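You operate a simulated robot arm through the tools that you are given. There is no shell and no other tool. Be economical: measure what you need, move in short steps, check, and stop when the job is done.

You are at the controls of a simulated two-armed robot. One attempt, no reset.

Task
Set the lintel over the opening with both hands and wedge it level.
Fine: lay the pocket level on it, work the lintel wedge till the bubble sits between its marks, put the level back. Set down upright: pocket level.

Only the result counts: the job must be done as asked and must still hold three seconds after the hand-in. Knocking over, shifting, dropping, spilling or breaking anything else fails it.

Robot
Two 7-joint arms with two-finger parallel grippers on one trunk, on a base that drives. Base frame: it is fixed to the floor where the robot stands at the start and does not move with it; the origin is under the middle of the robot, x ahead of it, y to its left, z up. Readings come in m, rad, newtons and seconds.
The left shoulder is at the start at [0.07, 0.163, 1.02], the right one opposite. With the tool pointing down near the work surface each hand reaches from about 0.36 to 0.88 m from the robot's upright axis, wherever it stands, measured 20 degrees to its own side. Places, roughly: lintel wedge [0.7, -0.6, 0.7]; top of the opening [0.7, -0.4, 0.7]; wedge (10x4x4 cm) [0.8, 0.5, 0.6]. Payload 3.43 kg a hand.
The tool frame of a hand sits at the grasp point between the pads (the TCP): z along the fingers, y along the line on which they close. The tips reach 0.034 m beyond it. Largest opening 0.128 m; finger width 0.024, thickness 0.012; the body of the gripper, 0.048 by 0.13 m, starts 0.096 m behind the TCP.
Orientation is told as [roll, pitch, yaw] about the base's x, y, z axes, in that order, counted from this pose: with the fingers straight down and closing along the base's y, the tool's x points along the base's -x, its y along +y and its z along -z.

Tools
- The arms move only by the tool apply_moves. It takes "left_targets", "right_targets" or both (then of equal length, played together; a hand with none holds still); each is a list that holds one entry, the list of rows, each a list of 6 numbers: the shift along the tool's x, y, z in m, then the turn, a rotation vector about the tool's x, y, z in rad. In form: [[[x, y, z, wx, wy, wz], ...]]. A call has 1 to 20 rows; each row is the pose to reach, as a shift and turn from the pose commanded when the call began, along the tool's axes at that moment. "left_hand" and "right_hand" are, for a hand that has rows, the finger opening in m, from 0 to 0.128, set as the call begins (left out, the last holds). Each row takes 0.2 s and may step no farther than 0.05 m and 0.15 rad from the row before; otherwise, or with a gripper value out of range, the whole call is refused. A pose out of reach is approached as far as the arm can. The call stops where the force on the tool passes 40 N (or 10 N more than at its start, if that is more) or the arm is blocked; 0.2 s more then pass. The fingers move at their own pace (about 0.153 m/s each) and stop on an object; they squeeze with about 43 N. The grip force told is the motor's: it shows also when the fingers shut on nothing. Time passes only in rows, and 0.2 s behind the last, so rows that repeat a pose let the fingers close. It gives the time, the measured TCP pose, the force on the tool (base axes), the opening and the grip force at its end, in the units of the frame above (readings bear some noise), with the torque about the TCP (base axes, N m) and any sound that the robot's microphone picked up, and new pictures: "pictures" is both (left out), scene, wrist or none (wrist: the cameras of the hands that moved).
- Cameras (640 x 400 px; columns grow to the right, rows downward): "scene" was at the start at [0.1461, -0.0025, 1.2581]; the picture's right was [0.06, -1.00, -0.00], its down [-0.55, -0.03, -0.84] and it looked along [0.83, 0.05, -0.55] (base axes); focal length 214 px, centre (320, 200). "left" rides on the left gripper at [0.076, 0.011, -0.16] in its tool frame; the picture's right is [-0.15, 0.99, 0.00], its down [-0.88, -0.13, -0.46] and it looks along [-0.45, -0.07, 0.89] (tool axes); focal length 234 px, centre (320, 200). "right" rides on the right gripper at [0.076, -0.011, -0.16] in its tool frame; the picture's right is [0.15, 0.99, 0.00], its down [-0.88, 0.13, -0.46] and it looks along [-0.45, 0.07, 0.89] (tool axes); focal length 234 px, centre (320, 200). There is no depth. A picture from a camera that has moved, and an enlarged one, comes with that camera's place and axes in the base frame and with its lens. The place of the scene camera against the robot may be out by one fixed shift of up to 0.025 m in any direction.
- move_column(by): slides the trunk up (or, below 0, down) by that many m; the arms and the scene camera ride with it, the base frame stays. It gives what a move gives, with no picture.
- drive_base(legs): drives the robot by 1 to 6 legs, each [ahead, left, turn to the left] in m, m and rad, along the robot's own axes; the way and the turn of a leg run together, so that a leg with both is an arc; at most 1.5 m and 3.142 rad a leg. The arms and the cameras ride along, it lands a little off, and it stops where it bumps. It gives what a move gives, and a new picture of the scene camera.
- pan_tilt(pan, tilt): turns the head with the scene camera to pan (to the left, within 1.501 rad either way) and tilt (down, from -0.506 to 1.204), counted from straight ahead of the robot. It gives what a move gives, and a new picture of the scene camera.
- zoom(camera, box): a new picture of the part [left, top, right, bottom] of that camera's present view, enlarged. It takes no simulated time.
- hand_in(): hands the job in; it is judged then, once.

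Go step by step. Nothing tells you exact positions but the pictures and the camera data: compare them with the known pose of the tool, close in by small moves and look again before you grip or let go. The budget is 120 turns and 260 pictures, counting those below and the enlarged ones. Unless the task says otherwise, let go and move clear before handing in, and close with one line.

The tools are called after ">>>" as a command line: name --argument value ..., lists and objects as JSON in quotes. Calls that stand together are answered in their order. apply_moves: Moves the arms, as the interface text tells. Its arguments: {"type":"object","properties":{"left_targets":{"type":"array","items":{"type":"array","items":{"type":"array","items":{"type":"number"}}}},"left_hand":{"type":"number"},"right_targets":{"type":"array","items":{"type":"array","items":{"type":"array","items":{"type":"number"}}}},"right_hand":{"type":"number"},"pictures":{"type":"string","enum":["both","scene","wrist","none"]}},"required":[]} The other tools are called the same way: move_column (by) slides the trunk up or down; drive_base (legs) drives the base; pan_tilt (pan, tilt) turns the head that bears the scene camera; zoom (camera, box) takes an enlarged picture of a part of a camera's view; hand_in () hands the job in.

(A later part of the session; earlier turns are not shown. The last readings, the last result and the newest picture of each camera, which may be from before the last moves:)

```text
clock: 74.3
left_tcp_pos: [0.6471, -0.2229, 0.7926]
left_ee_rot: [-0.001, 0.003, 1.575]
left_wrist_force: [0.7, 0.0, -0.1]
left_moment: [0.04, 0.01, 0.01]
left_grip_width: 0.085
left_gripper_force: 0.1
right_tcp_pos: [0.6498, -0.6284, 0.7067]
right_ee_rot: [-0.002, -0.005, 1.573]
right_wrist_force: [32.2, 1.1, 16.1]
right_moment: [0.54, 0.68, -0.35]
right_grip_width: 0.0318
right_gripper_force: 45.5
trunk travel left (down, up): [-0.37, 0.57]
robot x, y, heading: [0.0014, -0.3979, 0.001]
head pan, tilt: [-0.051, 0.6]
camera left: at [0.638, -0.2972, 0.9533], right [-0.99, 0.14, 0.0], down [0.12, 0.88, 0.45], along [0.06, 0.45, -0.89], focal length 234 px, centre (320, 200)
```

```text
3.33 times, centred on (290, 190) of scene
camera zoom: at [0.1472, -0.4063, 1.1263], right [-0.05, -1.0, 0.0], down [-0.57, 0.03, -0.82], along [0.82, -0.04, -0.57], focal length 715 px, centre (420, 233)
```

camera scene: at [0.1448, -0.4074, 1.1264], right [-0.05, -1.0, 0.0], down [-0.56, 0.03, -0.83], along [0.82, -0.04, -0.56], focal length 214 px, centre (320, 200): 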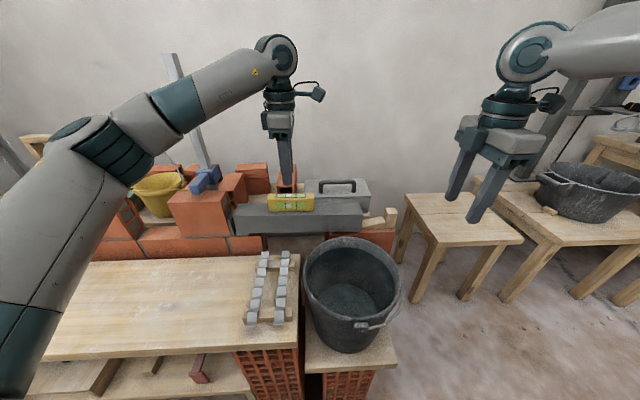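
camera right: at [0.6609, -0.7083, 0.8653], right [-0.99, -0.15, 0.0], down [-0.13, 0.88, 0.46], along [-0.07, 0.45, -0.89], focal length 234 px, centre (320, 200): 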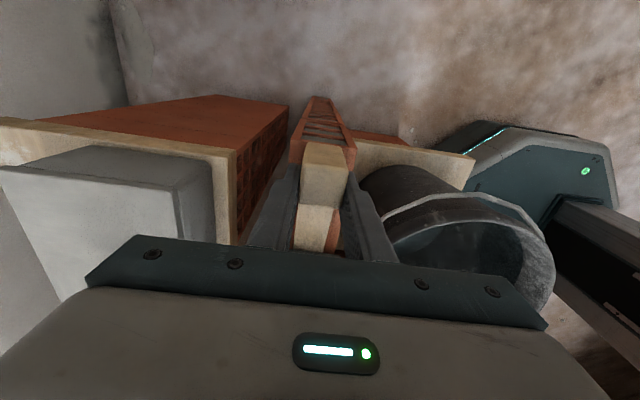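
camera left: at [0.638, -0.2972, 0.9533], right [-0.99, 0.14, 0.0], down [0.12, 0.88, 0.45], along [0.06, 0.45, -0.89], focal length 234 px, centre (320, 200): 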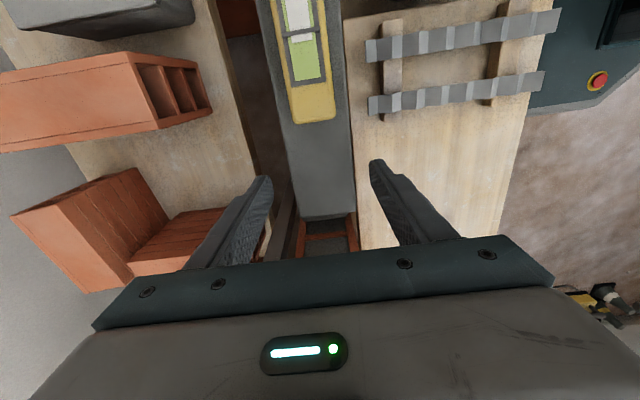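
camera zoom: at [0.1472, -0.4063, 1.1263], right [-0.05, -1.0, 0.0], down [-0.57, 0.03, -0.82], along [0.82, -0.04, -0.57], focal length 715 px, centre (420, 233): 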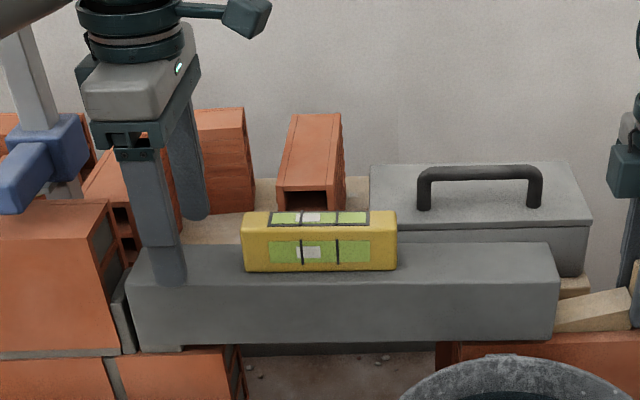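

The left end is near the raised brick's mortar. I'll lower the left hand around the lintel and re-centre the right grip at the same time.

>>> apply_moves --left_targets '[[[0, 0, 0.03, 0, 0, 0], [0, 0, 0.06, 0, 0, 0], [0, 0, 0.074, 0, 0, 0], [0, 0, 0.074, 0, 0, 0]]]' --right_targets '[[[0, 0, 0, 0, 0, 0], [0, 0, 0, 0, 0, 0], [0, 0, 0, 0, 0, 0], [0, 0, 0, 0, 0, 0]]]' --right_hand 0.05 --pictures "wrist"

>>> zoom --camera "right" --box '[240, 90, 400, 260]'

>>> zoom --camera "scene" --box '[220, 150, 420, 260]'

```text
clock: 75.3
left_tcp_pos: [0.6465, -0.2223, 0.72]
left_ee_rot: [-0.004, 0.002, 1.576]
left_wrist_force: [-0.6, -0.1, 0.7]
left_moment: [0.0, 0.01, 0.02]
left_grip_width: 0.0848
left_gripper_force: 0.0
right_tcp_pos: [0.6496, -0.629, 0.7059]
right_ee_rot: [-0.001, -0.002, 1.575]
right_wrist_force: [0.7, -0.6, 0.1]
right_moment: [-0.01, -0.01, 0.0]
right_grip_width: 0.0496
right_gripper_force: 0.1
trunk travel left (down, up): [-0.37, 0.57]
robot x, y, heading: [-0.0011, -0.3987, 0.007]
head pan, tilt: [-0.051, 0.6]
camera right: at [0.6592, -0.7045, 0.8651], right [-0.99, -0.15, 0.0], down [-0.13, 0.88, 0.46], along [-0.07, 0.45, -0.89], focal length 234 px, centre (320, 200)
camera left: at [0.6366, -0.2979, 0.8804], right [-0.99, 0.14, 0.0], down [0.12, 0.88, 0.45], along [0.07, 0.45, -0.89], focal length 234 px, centre (320, 200)
```

right: 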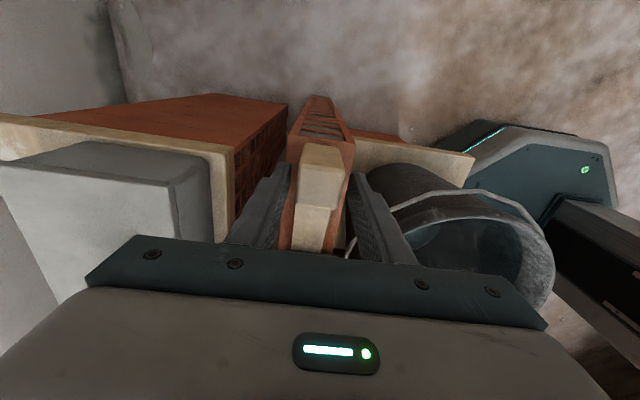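
left: 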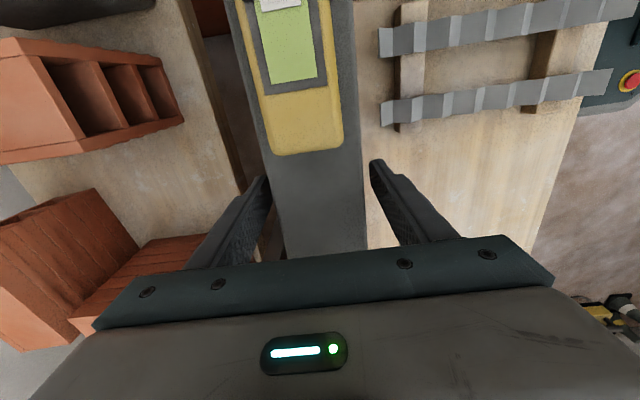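

```text
2.35 times, centred on (320, 175) of right
camera zoom: at [0.6592, -0.7045, 0.8651], right [-0.99, -0.15, 0.0], down [-0.13, 0.88, 0.46], along [-0.07, 0.45, -0.89], focal length 551 px, centre (320, 259)
```

zoom: 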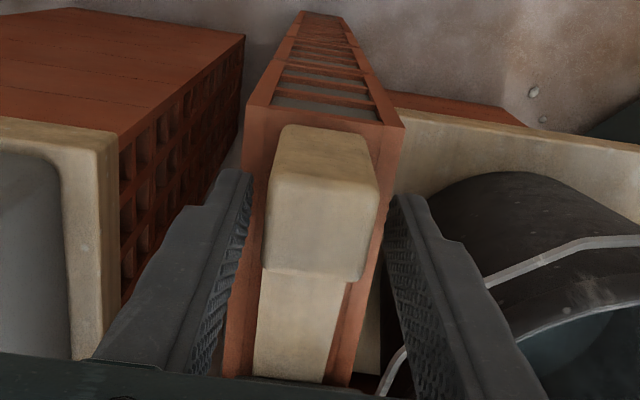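

```text
3.20 times, centred on (320, 205) of scene
camera zoom: at [0.1456, -0.407, 1.1264], right [-0.05, -1.0, 0.0], down [-0.56, 0.03, -0.82], along [0.82, -0.04, -0.57], focal length 686 px, centre (320, 184)
```

zoom: 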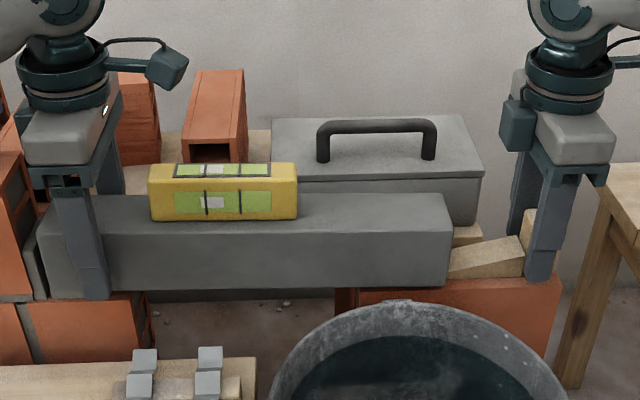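

Block is roughly centred in the right hand. I'll close the left hand on the lintel, then the right on the block.

>>> apply_moves --left_targets '[[[0, 0, 0, 0, 0, 0], [0, 0, 0, 0, 0, 0], [0, 0, 0, 0, 0, 0]]]' --left_hand 0.05 --pictures "none"

>>> apply_moves --right_targets '[[[0, 0, 0, 0, 0, 0], [0, 0, 0, 0, 0, 0]]]' --right_hand 0.02 --pictures "none"

>>> zoom --camera "scene" --box '[220, 150, 420, 260]'

```text
clock: 76.1
left_tcp_pos: [0.6465, -0.2232, 0.72]
left_ee_rot: [0.0, 0.001, 1.574]
left_wrist_force: [-1.7, -0.3, -0.7]
left_moment: [-0.11, 0.11, -0.77]
left_grip_width: 0.0599
left_gripper_force: 42.9
right_tcp_pos: [0.6498, -0.6291, 0.706]
right_ee_rot: [0.001, -0.002, 1.574]
right_wrist_force: [-0.8, -0.4, 0.1]
right_moment: [0.02, -0.02, -0.01]
right_grip_width: 0.0501
right_gripper_force: 0.1
trunk travel left (down, up): [-0.37, 0.57]
robot x, y, heading: [-0.0001, -0.3937, 0.0]
head pan, tilt: [-0.051, 0.6]
```

```text
clock: 76.7
left_tcp_pos: [0.6476, -0.2219, 0.7201]
left_ee_rot: [0.002, 0.003, 1.576]
left_wrist_force: [-8.2, -0.1, 3.6]
left_moment: [-0.11, 0.16, -0.92]
left_grip_width: 0.0598
left_gripper_force: 42.8
right_tcp_pos: [0.6508, -0.6293, 0.7058]
right_ee_rot: [-0.002, -0.004, 1.573]
right_wrist_force: [20.6, -1.7, 0.1]
right_moment: [0.21, 1.18, -0.26]
right_grip_width: 0.0321
right_gripper_force: 45.0
trunk travel left (down, up): [-0.37, 0.57]
robot x, y, heading: [0.0037, -0.3975, 0.006]
head pan, tilt: [-0.051, 0.6]
```

```text
3.20 times, centred on (320, 205) of scene
camera zoom: at [0.1467, -0.4071, 1.1264], right [-0.05, -1.0, 0.0], down [-0.57, 0.03, -0.82], along [0.82, -0.04, -0.57], focal length 686 px, centre (320, 184)
```

zoom: 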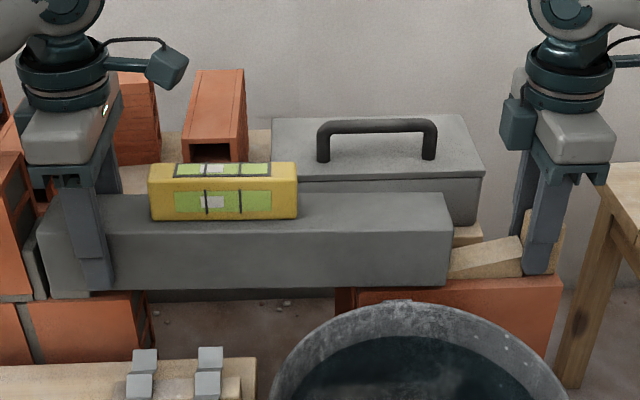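

Pushing the wedge 6 mm now, with a small x relief, while the left hand holds the lintel.

>>> apply_moves --right_targets '[[[0, -0.001, 0, 0, 0, 0], [-0.001, -0.001, 0, 0, 0, 0], [-0.002, -0.001, 0, 0, 0, 0], [-0.003, -0.001, 0, 0, 0, 0], [-0.004, -0.001, 0, 0, 0, 0], [-0.005, -0.001, 0, 0, 0, 0], [-0.006, -0.001, 0, 0, 0, 0]]]' --pictures "none"

>>> zoom --camera "scene" --box '[220, 150, 420, 260]'

```text
clock: 78.3
left_tcp_pos: [0.6484, -0.2231, 0.7209]
left_ee_rot: [-0.002, 0.002, 1.577]
left_wrist_force: [-2.8, 7.8, 6.3]
left_moment: [-0.78, 0.51, -0.08]
left_grip_width: 0.06
left_gripper_force: 43.0
right_tcp_pos: [0.6524, -0.6228, 0.7057]
right_ee_rot: [-0.002, -0.001, 1.571]
right_wrist_force: [28.0, -8.8, 7.5]
right_moment: [-0.26, 0.98, -0.52]
right_grip_width: 0.0319
right_gripper_force: 45.0
trunk travel left (down, up): [-0.37, 0.57]
robot x, y, heading: [0.0001, -0.3975, 0.003]
head pan, tilt: [-0.051, 0.6]
```

```text
3.20 times, centred on (320, 205) of scene
camera zoom: at [0.1468, -0.4069, 1.1264], right [-0.05, -1.0, 0.0], down [-0.57, 0.03, -0.82], along [0.82, -0.04, -0.57], focal length 686 px, centre (320, 184)
```

zoom: 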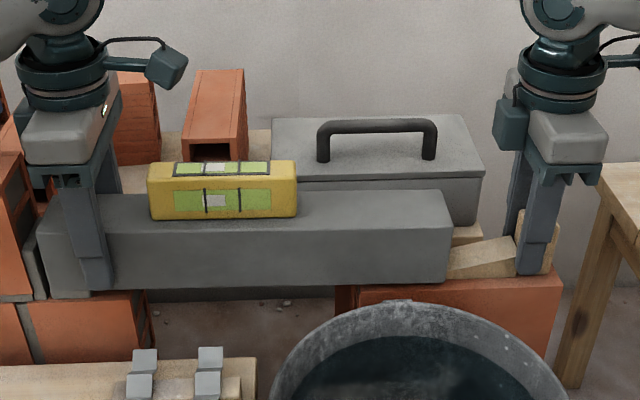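

It works: the lintel holds and the bubble moved right. I'll zoom in on the vial.

>>> zoom --camera "scene" --box '[260, 190, 320, 225]'

```text
10.67 times, centred on (290, 208) of scene
camera zoom: at [0.1468, -0.4069, 1.1264], right [-0.05, -1.0, 0.0], down [-0.57, 0.03, -0.82], along [0.82, -0.04, -0.57], focal length 2288 px, centre (640, 120)
```

zoom: 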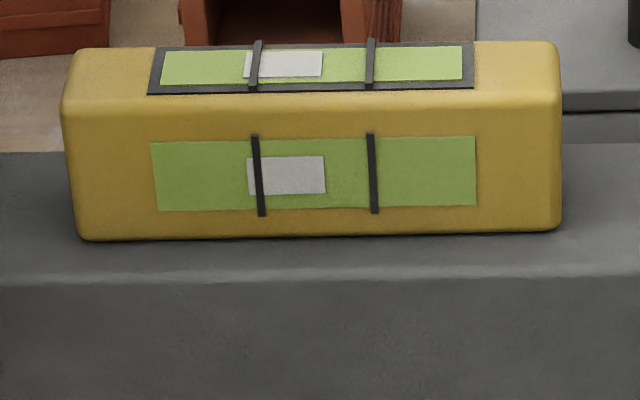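

The bubble still sits a bit left of centre. I'll push 4 mm more and compare.

>>> apply_moves --right_targets '[[[-0.001, -0.001, 0, 0, 0, 0], [-0.002, -0.001, 0, 0, 0, 0], [-0.003, -0.001, 0, 0, 0, 0], [-0.004, -0.001, 0, 0, 0, 0], [-0.004, -0.001, 0, 0, 0, 0]]]' --pictures "none"

>>> zoom --camera "scene" --box '[260, 190, 320, 225]'

>>> zoom --camera "scene" --box '[220, 150, 420, 260]'

```text
clock: 79.5
left_tcp_pos: [0.6464, -0.2221, 0.7201]
left_ee_rot: [-0.001, 0.002, 1.577]
left_wrist_force: [6.0, 8.1, 5.4]
left_moment: [-0.43, 0.06, 0.15]
left_grip_width: 0.0598
left_gripper_force: 43.2
right_tcp_pos: [0.6518, -0.6197, 0.7068]
right_ee_rot: [0.0, -0.002, 1.572]
right_wrist_force: [16.8, -8.1, 9.8]
right_moment: [-0.03, -0.28, -0.83]
right_grip_width: 0.032
right_gripper_force: 45.4
trunk travel left (down, up): [-0.37, 0.57]
robot x, y, heading: [-0.0028, -0.3951, 0.002]
head pan, tilt: [-0.051, 0.6]
```

```text
10.67 times, centred on (290, 208) of scene
camera zoom: at [0.1461, -0.4067, 1.1264], right [-0.05, -1.0, 0.0], down [-0.56, 0.03, -0.82], along [0.82, -0.04, -0.57], focal length 2288 px, centre (640, 120)
```

zoom: 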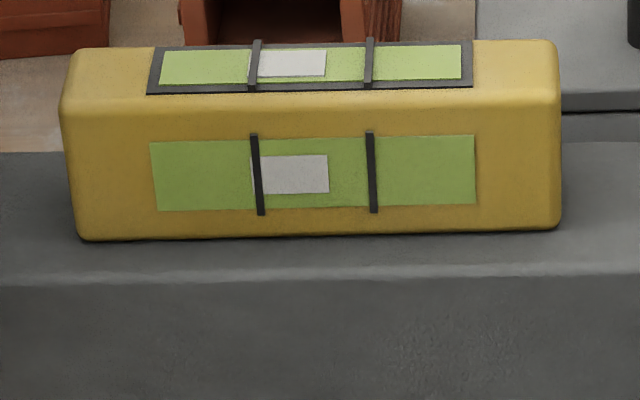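

```text
3.20 times, centred on (320, 205) of scene
camera zoom: at [0.1461, -0.4067, 1.1264], right [-0.05, -1.0, 0.0], down [-0.56, 0.03, -0.82], along [0.82, -0.04, -0.57], focal length 686 px, centre (320, 184)
```

zoom: 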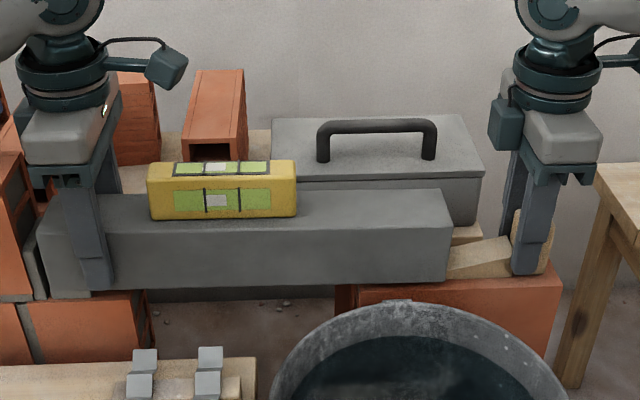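

The bubble moves about 1 px per mm, so I'll push 10 mm more.

>>> apply_moves --right_targets '[[[-0.0015, 0, 0, 0, 0, 0], [-0.003, 0, 0, 0, 0, 0], [-0.0045, 0, 0, 0, 0, 0], [-0.006, 0, 0, 0, 0, 0], [-0.0075, 0, 0, 0, 0, 0], [-0.009, 0, 0, 0, 0, 0], [-0.01, 0, 0, 0, 0, 0], [-0.01, 0, 0, 0, 0, 0]]]' --pictures "none"

>>> zoom --camera "scene" --box '[260, 190, 320, 225]'

>>> zoom --camera "scene" --box '[220, 150, 420, 260]'

```text
clock: 81.3
left_tcp_pos: [0.6475, -0.2223, 0.7206]
left_ee_rot: [0.0, 0.001, 1.576]
left_wrist_force: [-5.6, 9.9, 9.5]
left_moment: [-1.34, 0.64, -0.03]
left_grip_width: 0.0598
left_gripper_force: 42.9
right_tcp_pos: [0.6521, -0.6098, 0.707]
right_ee_rot: [-0.004, -0.002, 1.574]
right_wrist_force: [27.2, -12.4, 7.8]
right_moment: [-1.28, 1.66, -0.13]
right_grip_width: 0.032
right_gripper_force: 45.1
trunk travel left (down, up): [-0.37, 0.57]
robot x, y, heading: [0.0028, -0.3958, 0.001]
head pan, tilt: [-0.051, 0.6]
```

```text
10.67 times, centred on (290, 208) of scene
camera zoom: at [0.1464, -0.4067, 1.1264], right [-0.05, -1.0, 0.0], down [-0.57, 0.03, -0.82], along [0.82, -0.04, -0.57], focal length 2288 px, centre (640, 120)
```

zoom: 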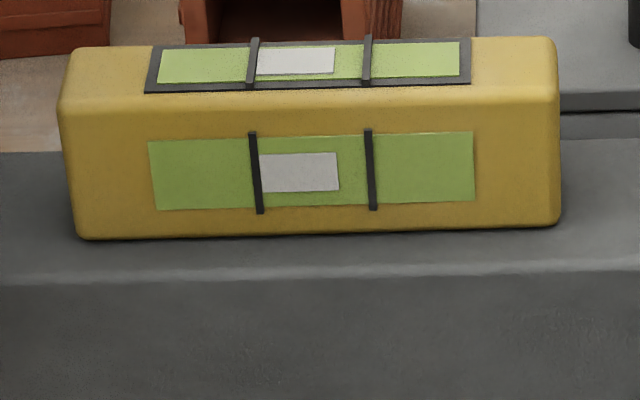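

```text
3.20 times, centred on (320, 205) of scene
camera zoom: at [0.1464, -0.4067, 1.1264], right [-0.05, -1.0, 0.0], down [-0.57, 0.03, -0.82], along [0.82, -0.04, -0.57], focal length 686 px, centre (320, 184)
```

zoom: 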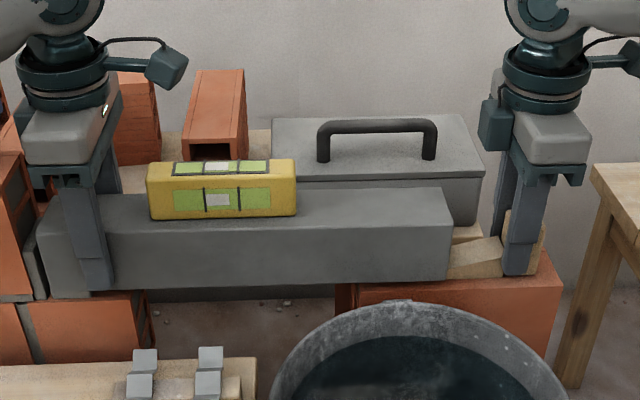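

The bubble is now inside the marks but left of centre. I'll push 8 mm more, then release the left hand to see the free reading.

>>> apply_moves --right_targets '[[[-0.0015, 0, 0, 0, 0, 0], [-0.003, 0, 0, 0, 0, 0], [-0.0045, 0, 0, 0, 0, 0], [-0.006, 0, 0, 0, 0, 0], [-0.008, 0, 0, 0, 0, 0], [-0.008, 0, 0, 0, 0, 0]]]' --pictures "none"

>>> zoom --camera "scene" --box '[260, 190, 320, 225]'

>>> apply_moves --left_targets '[[[0, 0, 0, 0, 0, 0], [0, 0, 0, 0, 0, 0]]]' --left_hand 0.066 --pictures "none"

>>> zoom --camera "scene" --box '[260, 190, 320, 225]'

```text
clock: 82.1
left_tcp_pos: [0.6487, -0.2232, 0.7212]
left_ee_rot: [-0.001, 0.004, 1.576]
left_wrist_force: [2.2, -1.2, -0.1]
left_moment: [0.62, 0.21, 0.05]
left_grip_width: 0.06
left_gripper_force: 42.8
right_tcp_pos: [0.6513, -0.6097, 0.7058]
right_ee_rot: [-0.007, -0.005, 1.573]
right_wrist_force: [6.1, -0.3, -0.5]
right_moment: [0.05, 2.09, 0.2]
right_grip_width: 0.0324
right_gripper_force: 45.0
right hand out of reach, approached as far as the arm can: row 2, 3
trunk travel left (down, up): [-0.37, 0.57]
robot x, y, heading: [-0.0013, -0.394, 0.002]
head pan, tilt: [-0.051, 0.6]
stopped in row 3 (right hand): the force on the tool passed its limit at 42 N (the readings are from after the stop); the commanded pose is now the measured one
```

```text
10.67 times, centred on (290, 208) of scene
camera zoom: at [0.147, -0.407, 1.1259], right [-0.05, -1.0, 0.0], down [-0.57, 0.03, -0.82], along [0.82, -0.04, -0.57], focal length 2288 px, centre (640, 120)
```

zoom: 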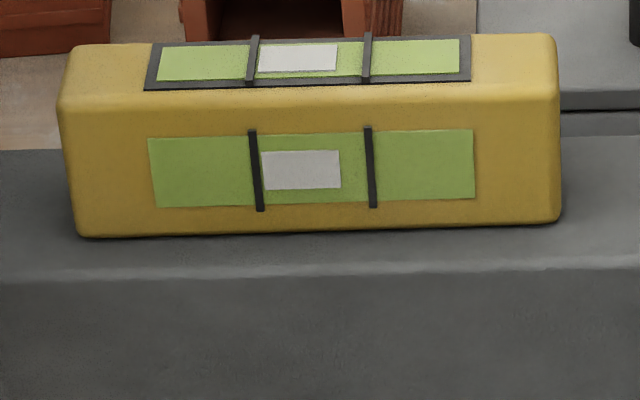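

```text
clock: 82.7
left_tcp_pos: [0.6476, -0.2223, 0.7195]
left_ee_rot: [-0.001, 0.002, 1.575]
left_wrist_force: [-0.7, -0.5, 0.5]
left_moment: [0.01, 0.04, -0.01]
left_grip_width: 0.0661
left_gripper_force: 0.1
right_tcp_pos: [0.6521, -0.6081, 0.7057]
right_ee_rot: [-0.005, -0.003, 1.571]
right_wrist_force: [8.6, 0.0, -2.4]
right_moment: [0.17, 1.93, -0.01]
right_grip_width: 0.032
right_gripper_force: 45.2
trunk travel left (down, up): [-0.37, 0.57]
robot x, y, heading: [-0.0021, -0.3963, 0.005]
head pan, tilt: [-0.051, 0.6]
```

```text
10.67 times, centred on (290, 208) of scene
camera zoom: at [0.1471, -0.4069, 1.1262], right [-0.05, -1.0, 0.0], down [-0.57, 0.03, -0.82], along [0.82, -0.04, -0.57], focal length 2288 px, centre (640, 120)
```

zoom: 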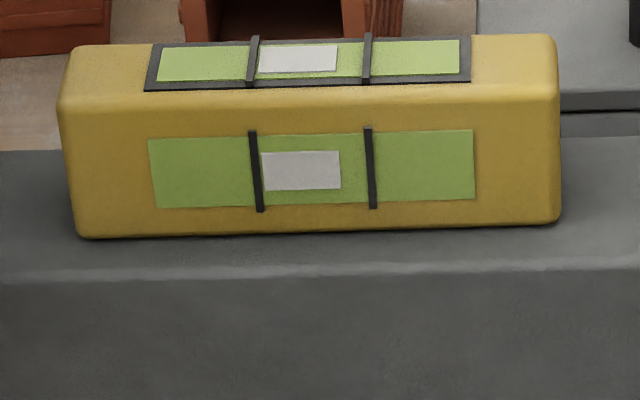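

The bubble is now between the marks but left of centre, and the right hand has reached its inward limit while gripping. I'll re-grip the lintel with the left, back the right hand off and push the block's outer face with closed fingers.

>>> apply_moves --left_targets '[[[0, 0, 0, 0, 0, 0], [0, 0, 0, 0, 0, 0], [0, 0, 0, 0, 0, 0], [0, 0, 0, 0, 0, 0], [0, 0, 0, 0, 0, 0], [0, 0, 0, 0, 0, 0]]]' --left_hand 0.05 --right_targets '[[[0, 0, 0, 0, 0, 0], [0, 0, 0, 0, 0, 0], [0, 0, -0.03, 0, 0, 0], [0, 0, -0.07, 0, 0, 0], [0.025, 0, -0.07, 0, 0, 0], [0.05, 0.002, -0.07, 0, 0, 0]]]' --right_hand 0.06 --pictures "none"

>>> apply_moves --right_targets '[[[0, 0, 0, 0, 0, 0], [0, 0, 0, 0, 0, 0]]]' --right_hand 0.0 --pictures "wrist"

>>> zoom --camera "scene" --box '[220, 150, 420, 260]'

```text
clock: 84.1
left_tcp_pos: [0.6464, -0.2231, 0.7208]
left_ee_rot: [0.0, 0.001, 1.575]
left_wrist_force: [-2.0, -0.6, -0.6]
left_moment: [0.48, 0.13, 0.13]
left_grip_width: 0.0598
left_gripper_force: 43.4
right_tcp_pos: [0.6477, -0.658, 0.7772]
right_ee_rot: [-0.004, -0.002, 1.574]
right_wrist_force: [0.4, -0.3, -0.4]
right_moment: [0.0, 0.02, -0.02]
right_grip_width: 0.06
right_gripper_force: 0.1
trunk travel left (down, up): [-0.37, 0.57]
robot x, y, heading: [-0.0, -0.3927, 0.004]
head pan, tilt: [-0.051, 0.6]
```

```text
clock: 84.7
left_tcp_pos: [0.6462, -0.2223, 0.7208]
left_ee_rot: [-0.002, 0.001, 1.573]
left_wrist_force: [-2.2, 1.4, -0.2]
left_moment: [0.21, 0.2, -0.48]
left_grip_width: 0.0598
left_gripper_force: 43.1
right_tcp_pos: [0.6488, -0.6583, 0.7774]
right_ee_rot: [-0.006, -0.003, 1.574]
right_wrist_force: [0.1, 0.1, -0.8]
right_moment: [-0.03, 0.01, 0.01]
right_grip_width: 0.0001
right_gripper_force: 32.7
trunk travel left (down, up): [-0.37, 0.57]
robot x, y, heading: [0.0031, -0.3939, 0.004]
head pan, tilt: [-0.051, 0.6]
camera right: at [0.6575, -0.7339, 0.9361], right [-0.99, -0.15, -0.01], down [-0.14, 0.88, 0.46], along [-0.06, 0.45, -0.89], focal length 234 px, centre (320, 200)
```

right: 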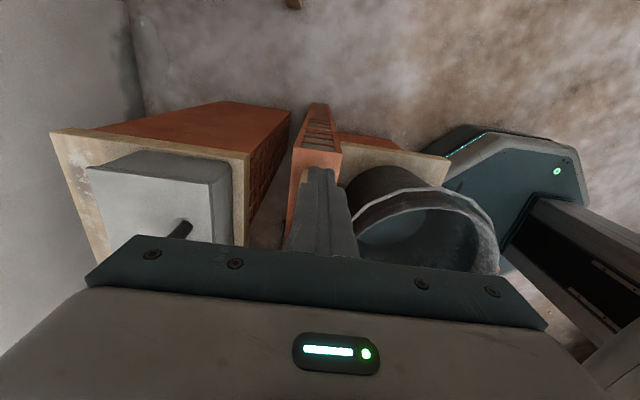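

```text
3.20 times, centred on (320, 205) of scene
camera zoom: at [0.1463, -0.4067, 1.1263], right [-0.05, -1.0, 0.0], down [-0.56, 0.03, -0.82], along [0.82, -0.04, -0.57], focal length 686 px, centre (320, 184)
```

zoom: 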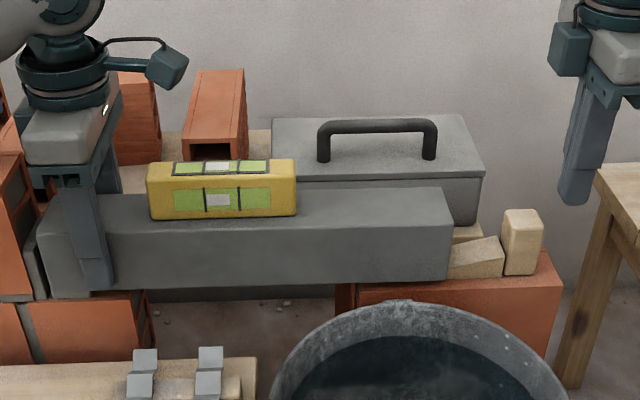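

The block's outer face is clear of the closed fingers. I'll lower beside it and then push.

>>> apply_moves --right_targets '[[[0, 0, 0.03, 0, 0, 0], [0, 0, 0.06, 0, 0, 0], [0, 0, 0.071, 0, 0, 0]]]' --pictures "none"

>>> zoom --camera "scene" --box '[320, 170, 430, 260]'

```text
clock: 85.5
left_tcp_pos: [0.6468, -0.2222, 0.7204]
left_ee_rot: [-0.001, 0.001, 1.576]
left_wrist_force: [-1.3, 1.0, 0.0]
left_moment: [0.46, 0.16, -0.64]
left_grip_width: 0.0598
left_gripper_force: 43.4
right_tcp_pos: [0.6494, -0.658, 0.7044]
right_ee_rot: [-0.005, -0.003, 1.574]
right_wrist_force: [0.3, 0.3, 0.2]
right_moment: [0.03, 0.03, -0.01]
right_grip_width: 0.0
right_gripper_force: 33.1
trunk travel left (down, up): [-0.37, 0.57]
robot x, y, heading: [0.0008, -0.3926, 0.003]
head pan, tilt: [-0.051, 0.6]
```

```text
4.44 times, centred on (375, 215) of scene
camera zoom: at [0.1465, -0.4067, 1.1263], right [-0.05, -1.0, 0.0], down [-0.57, 0.03, -0.82], along [0.82, -0.04, -0.57], focal length 953 px, centre (76, 133)
```

zoom: 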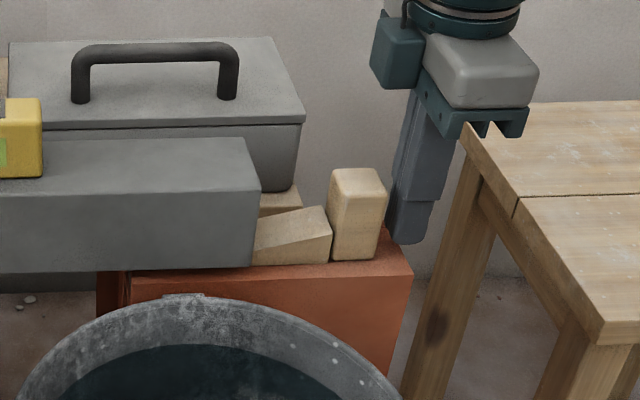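

The gap to the block is about 5 mm. I'll push in 2 mm steps.

>>> apply_moves --right_targets '[[[-0.003, 0, 0, 0, 0, 0], [-0.006, 0, 0, 0, 0, 0], [-0.008, 0, 0, 0, 0, 0], [-0.01, 0, 0, 0, 0, 0], [-0.012, 0, 0, 0, 0, 0], [-0.014, 0, 0, 0, 0, 0], [-0.014, 0, 0, 0, 0, 0]]]' --pictures "none"

>>> zoom --camera "scene" --box '[260, 190, 320, 225]'

>>> zoom --camera "scene" --box '[220, 150, 420, 260]'

```text
clock: 87.1
left_tcp_pos: [0.6471, -0.2219, 0.7217]
left_ee_rot: [-0.002, 0.002, 1.577]
left_wrist_force: [0.2, 8.3, 0.0]
left_moment: [-1.02, 0.07, 0.14]
left_grip_width: 0.0599
left_gripper_force: 43.3
right_tcp_pos: [0.6494, -0.6447, 0.7057]
right_ee_rot: [-0.007, -0.001, 1.573]
right_wrist_force: [1.4, -9.1, -2.7]
right_moment: [0.09, 0.03, -0.14]
right_grip_width: 0.0005
right_gripper_force: 33.2
trunk travel left (down, up): [-0.37, 0.57]
robot x, y, heading: [-0.0017, -0.3994, 0.003]
head pan, tilt: [-0.051, 0.6]
```

```text
10.67 times, centred on (290, 208) of scene
camera zoom: at [0.1466, -0.4068, 1.1263], right [-0.05, -1.0, 0.0], down [-0.57, 0.03, -0.82], along [0.82, -0.04, -0.57], focal length 2288 px, centre (640, 120)
```

zoom: 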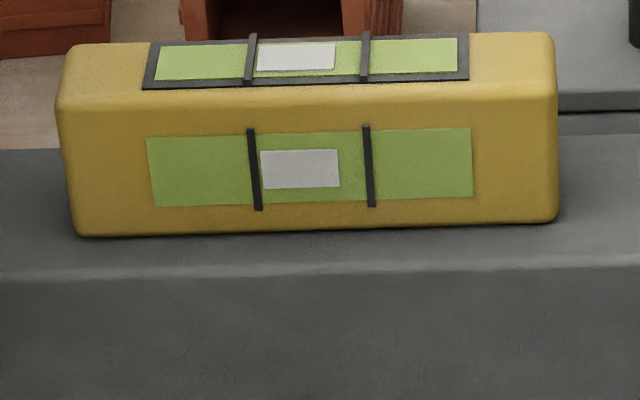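

```text
3.20 times, centred on (320, 205) of scene
camera zoom: at [0.1466, -0.4068, 1.1263], right [-0.05, -1.0, 0.0], down [-0.57, 0.03, -0.82], along [0.82, -0.04, -0.57], focal length 686 px, centre (320, 184)
```

zoom: 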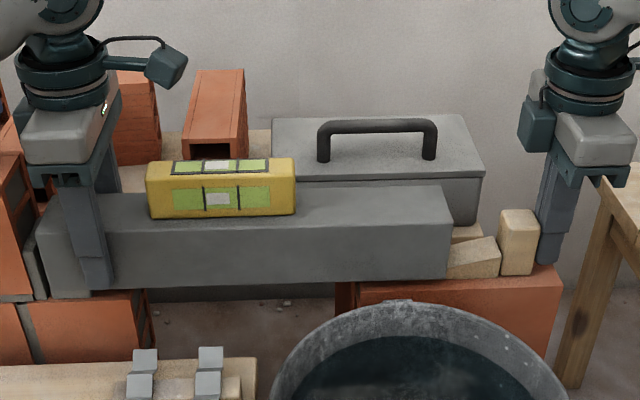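

Contact made. I'll push another 8 mm.

>>> apply_moves --right_targets '[[[-0.002, 0, 0, 0, 0, 0], [-0.004, 0, 0, 0, 0, 0], [-0.006, 0, 0, 0, 0, 0], [-0.008, 0, 0, 0, 0, 0], [-0.01, 0, 0, 0, 0, 0], [-0.01, 0, 0, 0, 0, 0]]]' --pictures "none"

>>> apply_moves --left_targets '[[[0, 0, 0, 0, 0, 0], [0, 0, 0, 0, 0, 0], [0, 0, 0, 0, 0, 0]]]' --left_hand 0.066 --pictures "none"

>>> zoom --camera "scene" --box '[260, 190, 320, 225]'

>>> zoom --camera "scene" --box '[220, 150, 420, 260]'

```text
clock: 88.5
left_tcp_pos: [0.6466, -0.2222, 0.7215]
left_ee_rot: [-0.002, 0.002, 1.576]
left_wrist_force: [1.0, 7.7, 0.1]
left_moment: [-0.61, 0.11, -0.14]
left_grip_width: 0.06
left_gripper_force: 43.7
right_tcp_pos: [0.6484, -0.6334, 0.7053]
right_ee_rot: [-0.006, -0.004, 1.571]
right_wrist_force: [0.2, -7.6, -2.0]
right_moment: [0.07, 0.03, -0.1]
right_grip_width: 0.0
right_gripper_force: 32.7
trunk travel left (down, up): [-0.37, 0.57]
robot x, y, heading: [0.0003, -0.3983, 0.011]
head pan, tilt: [-0.051, 0.6]
```

```text
clock: 89.3
left_tcp_pos: [0.6459, -0.2222, 0.7225]
left_ee_rot: [-0.001, 0.003, 1.576]
left_wrist_force: [-0.1, -0.2, 0.3]
left_moment: [0.0, -0.02, -0.04]
left_grip_width: 0.0663
left_gripper_force: 0.1
right_tcp_pos: [0.6496, -0.6344, 0.7057]
right_ee_rot: [-0.007, -0.003, 1.576]
right_wrist_force: [-0.5, 0.0, -0.1]
right_moment: [-0.03, -0.01, 0.04]
right_grip_width: 0.0
right_gripper_force: 32.6
trunk travel left (down, up): [-0.37, 0.57]
robot x, y, heading: [0.0022, -0.3969, 0.007]
head pan, tilt: [-0.051, 0.6]
```

```text
10.67 times, centred on (290, 208) of scene
camera zoom: at [0.1457, -0.4069, 1.1264], right [-0.05, -1.0, 0.0], down [-0.56, 0.03, -0.82], along [0.82, -0.04, -0.57], focal length 2288 px, centre (640, 120)
```

zoom: 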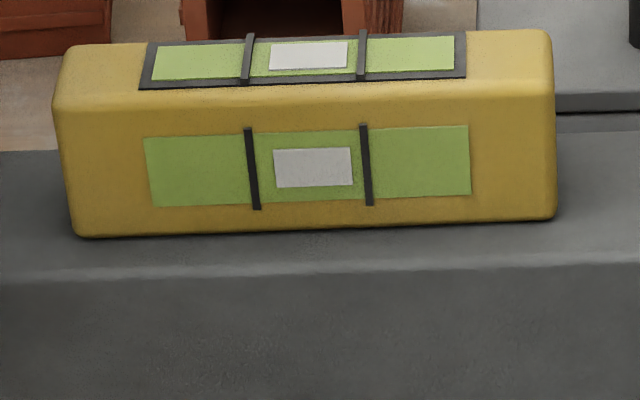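

```text
3.20 times, centred on (320, 205) of scene
camera zoom: at [0.1457, -0.4069, 1.1264], right [-0.05, -1.0, 0.0], down [-0.56, 0.03, -0.82], along [0.82, -0.04, -0.57], focal length 686 px, centre (320, 184)
```

zoom: 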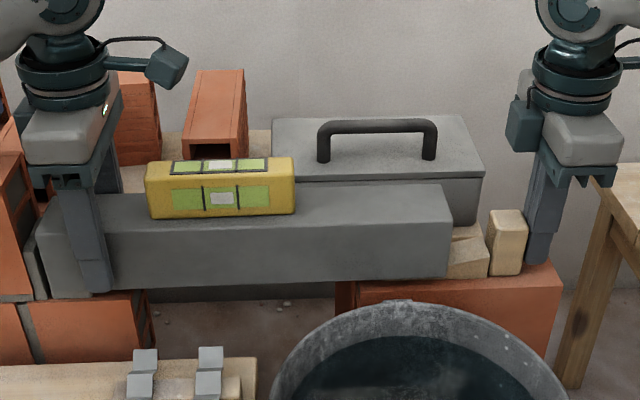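

The bubble is centred between its marks with the left hand released. I'll withdraw the right hand and move the left one over the level.

>>> apply_moves --left_targets '[[[0, 0, -0.02, 0, 0, 0], [0, 0, -0.06, 0, 0, 0], [0, 0, -0.1, 0, 0, 0], [0, 0, -0.14, 0, 0, 0], [0.038, 0, -0.155, 0, 0, 0], [0.076, 0, -0.155, 0, 0, 0], [0.113, 0, -0.155, 0, 0, 0], [0.113, 0, -0.155, 0, 0, 0]]]' --left_hand 0.066 --right_targets '[[[0.01, 0, 0, 0, 0, 0], [0.02, 0, 0, 0, 0, 0], [0.02, 0, -0.04, 0, 0, 0], [0.02, 0, -0.08, 0, 0, 0], [0.02, 0, -0.12, 0, 0, 0], [0.04, 0, -0.16, 0, 0, 0], [0.06, 0, -0.17, 0, 0, 0], [0.06, 0, -0.17, 0, 0, 0]]]' --pictures "wrist"

>>> zoom --camera "scene" --box '[260, 190, 320, 225]'

>>> zoom --camera "left" --box '[240, 80, 400, 250]'

```text
clock: 91.1
left_tcp_pos: [0.6465, -0.3342, 0.8758]
left_ee_rot: [-0.002, 0.002, 1.577]
left_wrist_force: [-0.2, 0.0, 0.2]
left_moment: [0.03, 0.0, 0.0]
left_grip_width: 0.0663
left_gripper_force: 0.2
right_tcp_pos: [0.6479, -0.6935, 0.8767]
right_ee_rot: [-0.008, -0.002, 1.575]
right_wrist_force: [0.3, 0.7, 0.4]
right_moment: [0.0, 0.01, -0.01]
right_grip_width: 0.0
right_gripper_force: 33.1
trunk travel left (down, up): [-0.37, 0.57]
robot x, y, heading: [0.0007, -0.3931, -0.0]
head pan, tilt: [-0.051, 0.6]
camera right: at [0.6556, -0.7697, 1.0361], right [-0.99, -0.15, -0.01], down [-0.14, 0.88, 0.46], along [-0.06, 0.45, -0.89], focal length 234 px, centre (320, 200)
camera left: at [0.6365, -0.4094, 1.0361], right [-0.99, 0.14, 0.0], down [0.12, 0.88, 0.45], along [0.07, 0.45, -0.89], focal length 234 px, centre (320, 200)
```

right: 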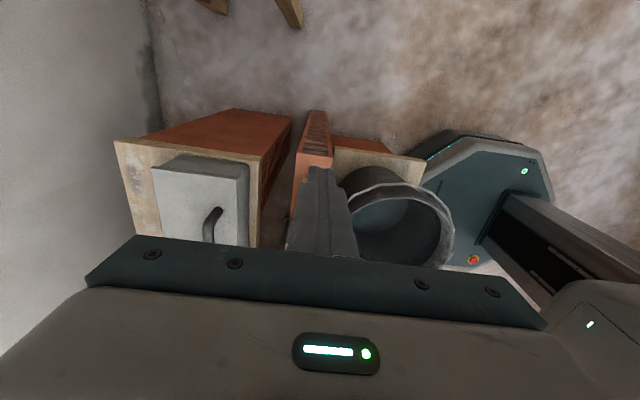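
left: 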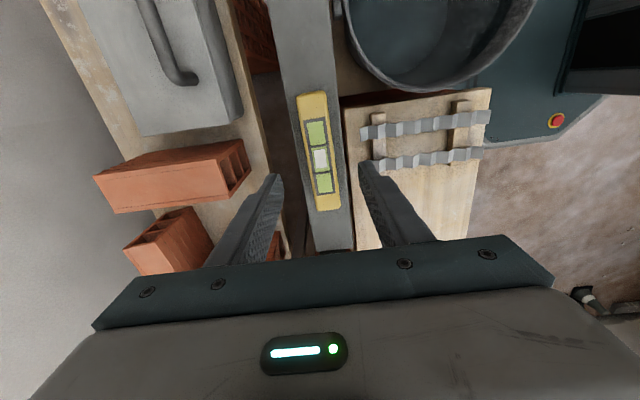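

```text
10.67 times, centred on (290, 208) of scene
camera zoom: at [0.1457, -0.4059, 1.1264], right [-0.05, -1.0, 0.0], down [-0.56, 0.03, -0.82], along [0.82, -0.04, -0.57], focal length 2288 px, centre (640, 120)
```

zoom: 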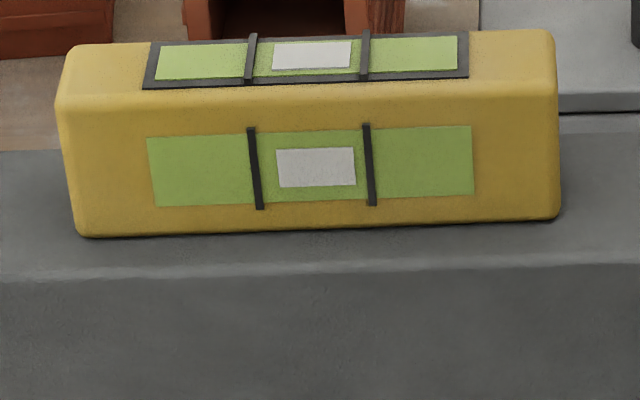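

```text
2.35 times, centred on (320, 165) of left
camera zoom: at [0.6365, -0.4094, 1.0361], right [-0.99, 0.14, 0.0], down [0.12, 0.88, 0.45], along [0.07, 0.45, -0.89], focal length 551 px, centre (320, 282)
```

zoom: 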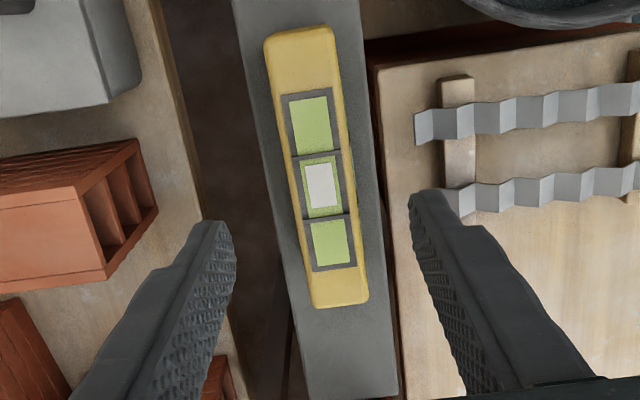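

The bubble stayed centred after release. Now I'll lower onto the level, keeping the fingertips clear of the lintel, and grip it.

>>> apply_moves --left_targets '[[[-0.001, -0.0015, 0.03, 0, 0, 0], [-0.001, -0.0015, 0.06, 0, 0, 0], [-0.001, -0.0015, 0.08, 0, 0, 0], [-0.001, -0.0015, 0.087, 0, 0, 0], [-0.001, -0.0015, 0.087, 0, 0, 0]]]' --left_hand 0.055 --pictures "wrist"

>>> zoom --camera "scene" --box '[240, 160, 350, 235]'

```text
clock: 92.3
left_tcp_pos: [0.6487, -0.3338, 0.7882]
left_ee_rot: [-0.002, 0.0, 1.577]
left_wrist_force: [0.0, 0.4, 1.0]
left_moment: [-0.02, -0.02, -0.03]
left_grip_width: 0.0551
left_gripper_force: 0.0
right_tcp_pos: [0.6459, -0.6954, 0.8753]
right_ee_rot: [-0.006, -0.004, 1.574]
right_wrist_force: [0.5, -0.3, -0.5]
right_moment: [0.0, -0.02, -0.04]
right_grip_width: 0.0
right_gripper_force: 32.9
trunk travel left (down, up): [-0.37, 0.57]
robot x, y, heading: [0.002, -0.3951, 0.006]
head pan, tilt: [-0.051, 0.6]
camera left: at [0.638, -0.4099, 0.949], right [-0.99, 0.14, 0.0], down [0.12, 0.88, 0.45], along [0.07, 0.45, -0.89], focal length 234 px, centre (320, 200)
```

left: 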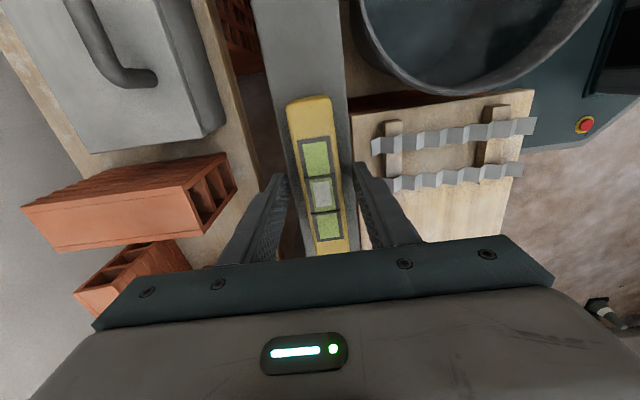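

```text
5.33 times, centred on (295, 198) of scene
camera zoom: at [0.1458, -0.4069, 1.1264], right [-0.05, -1.0, 0.0], down [-0.56, 0.03, -0.82], along [0.82, -0.04, -0.57], focal length 1144 px, centre (453, 213)
```

zoom: 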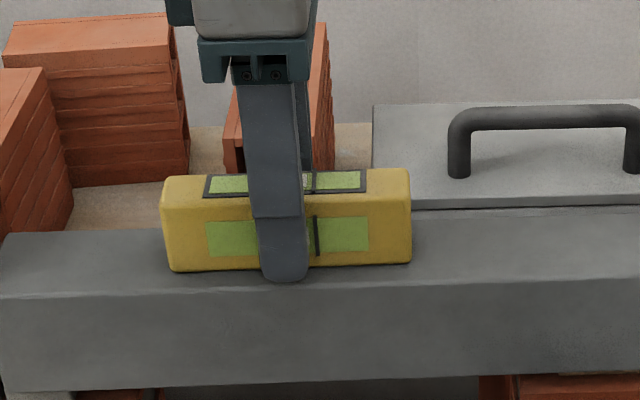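

No contact with the lintel. I'll close on the level, then lift.

>>> apply_moves --left_targets '[[[0, 0, 0, 0, 0, 0], [0, 0, 0, 0, 0, 0], [0, 0, 0, 0, 0, 0], [0, 0, -0.01, 0, 0, 0], [0, 0, -0.03, 0, 0, 0], [0, 0, -0.06, 0, 0, 0], [0, 0, -0.09, 0, 0, 0]]]' --left_hand 0.015 --pictures "both"

>>> zoom --camera "scene" --box '[220, 150, 420, 260]'

```text
clock: 93.9
left_tcp_pos: [0.6493, -0.3344, 0.8795]
left_ee_rot: [-0.001, 0.002, 1.576]
left_wrist_force: [0.0, 0.7, -1.8]
left_moment: [-0.02, 0.0, 0.01]
left_grip_width: 0.0292
left_gripper_force: 43.0
right_tcp_pos: [0.6464, -0.6953, 0.8756]
right_ee_rot: [-0.006, -0.004, 1.575]
right_wrist_force: [0.5, 0.3, -0.6]
right_moment: [-0.03, 0.01, -0.05]
right_grip_width: 0.0002
right_gripper_force: 32.6
trunk travel left (down, up): [-0.37, 0.57]
robot x, y, heading: [-0.0008, -0.3955, 0.011]
head pan, tilt: [-0.051, 0.6]
camera scene: at [0.1454, -0.4071, 1.1264], right [-0.05, -1.0, 0.0], down [-0.56, 0.03, -0.83], along [0.82, -0.04, -0.56], focal length 214 px, centre (320, 200)
camera left: at [0.6379, -0.4099, 1.0398], right [-0.99, 0.14, 0.0], down [0.13, 0.88, 0.46], along [0.07, 0.45, -0.89], focal length 234 px, centre (320, 200)
```

scene: 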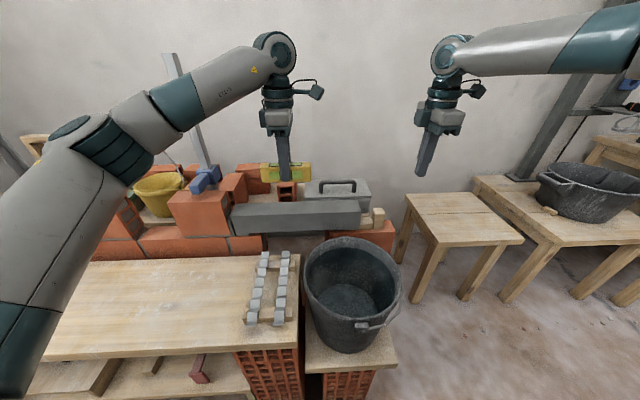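
left: 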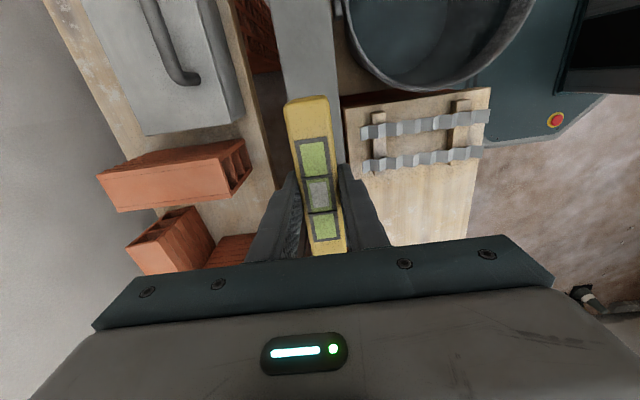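

```text
3.20 times, centred on (320, 205) of scene
camera zoom: at [0.1454, -0.4071, 1.1264], right [-0.05, -1.0, 0.0], down [-0.56, 0.03, -0.83], along [0.82, -0.04, -0.56], focal length 686 px, centre (320, 184)
```

zoom: 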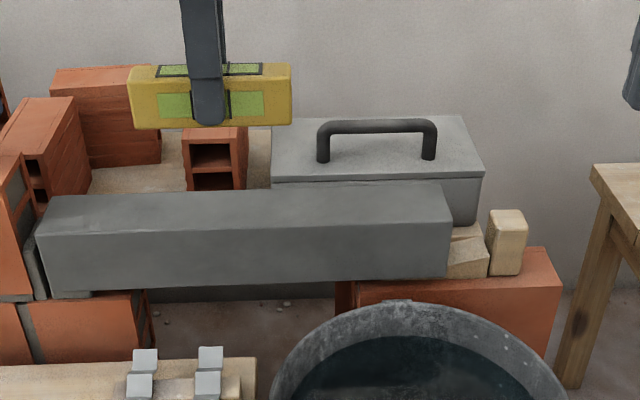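

The level is lifted and the lintel is undisturbed. I'll retract both hands from the wall, then drive back left to put the level back.

>>> apply_moves --left_targets '[[[0, 0.042, 0, 0, 0, 0], [0, 0.084, 0, 0, 0, 0], [0, 0.126, 0, 0, 0, 0], [0, 0.171, 0, 0, 0, 0], [-0.042, 0.171, 0, 0, 0, 0], [-0.084, 0.171, 0, 0, 0, 0], [-0.126, 0.171, 0, 0, 0, 0], [-0.168, 0.171, 0, 0, 0, 0]]]' --right_targets '[[[0, 0.042, 0, 0, 0, 0], [0, 0.084, 0, 0, 0, 0], [0, 0.126, 0, 0, 0, 0], [0, 0.166, 0, 0, 0, 0], [0, 0.166, 0, 0, 0, 0], [0, 0.166, 0, 0, 0, 0], [0, 0.166, 0, 0, 0, 0], [0, 0.166, 0, 0, 0, 0]]]' --pictures "none"

>>> drive_base --legs '[[0, 0.2, 0], [0, 0.2, 0]]'

```text
clock: 95.7
left_tcp_pos: [0.4752, -0.1665, 0.8779]
left_ee_rot: [-0.002, 0.003, 1.574]
left_wrist_force: [-0.8, -0.9, -2.1]
left_moment: [-0.01, 0.0, 0.0]
left_grip_width: 0.029
left_gripper_force: 42.9
right_tcp_pos: [0.4815, -0.6957, 0.876]
right_ee_rot: [-0.008, -0.002, 1.573]
right_wrist_force: [-1.2, -0.5, -0.3]
right_moment: [0.01, -0.02, -0.04]
right_grip_width: 0.0002
right_gripper_force: 33.1
trunk travel left (down, up): [-0.37, 0.57]
robot x, y, heading: [0.0037, -0.3928, 0.007]
head pan, tilt: [-0.051, 0.6]
```

```text
clock: 98.5
left_tcp_pos: [0.473, 0.2349, 0.8779]
left_ee_rot: [-0.002, 0.002, 1.576]
left_wrist_force: [1.0, -1.0, -1.3]
left_moment: [-0.05, 0.0, 0.01]
left_grip_width: 0.0292
left_gripper_force: 42.5
right_tcp_pos: [0.4797, -0.2939, 0.8758]
right_ee_rot: [-0.007, -0.001, 1.573]
right_wrist_force: [-0.7, -0.3, 0.2]
right_moment: [-0.05, -0.04, 0.01]
right_grip_width: 0.0
right_gripper_force: 33.5
trunk travel left (down, up): [-0.37, 0.57]
robot x, y, heading: [-0.0033, 0.0061, 0.004]
head pan, tilt: [-0.051, 0.6]
camera scene: at [0.1443, -0.0045, 1.1264], right [-0.05, -1.0, 0.0], down [-0.56, 0.03, -0.82], along [0.82, -0.04, -0.57], focal length 214 px, centre (320, 200)
```

scene: 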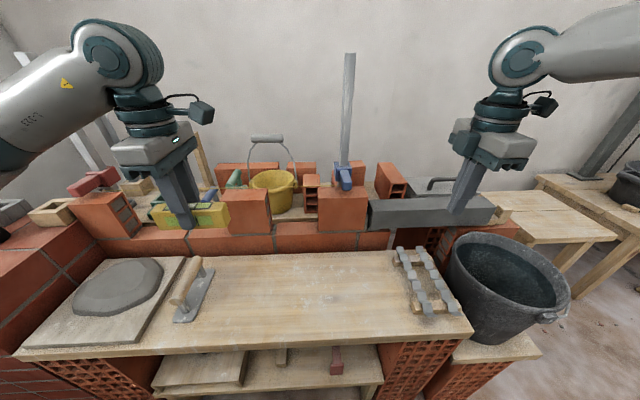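

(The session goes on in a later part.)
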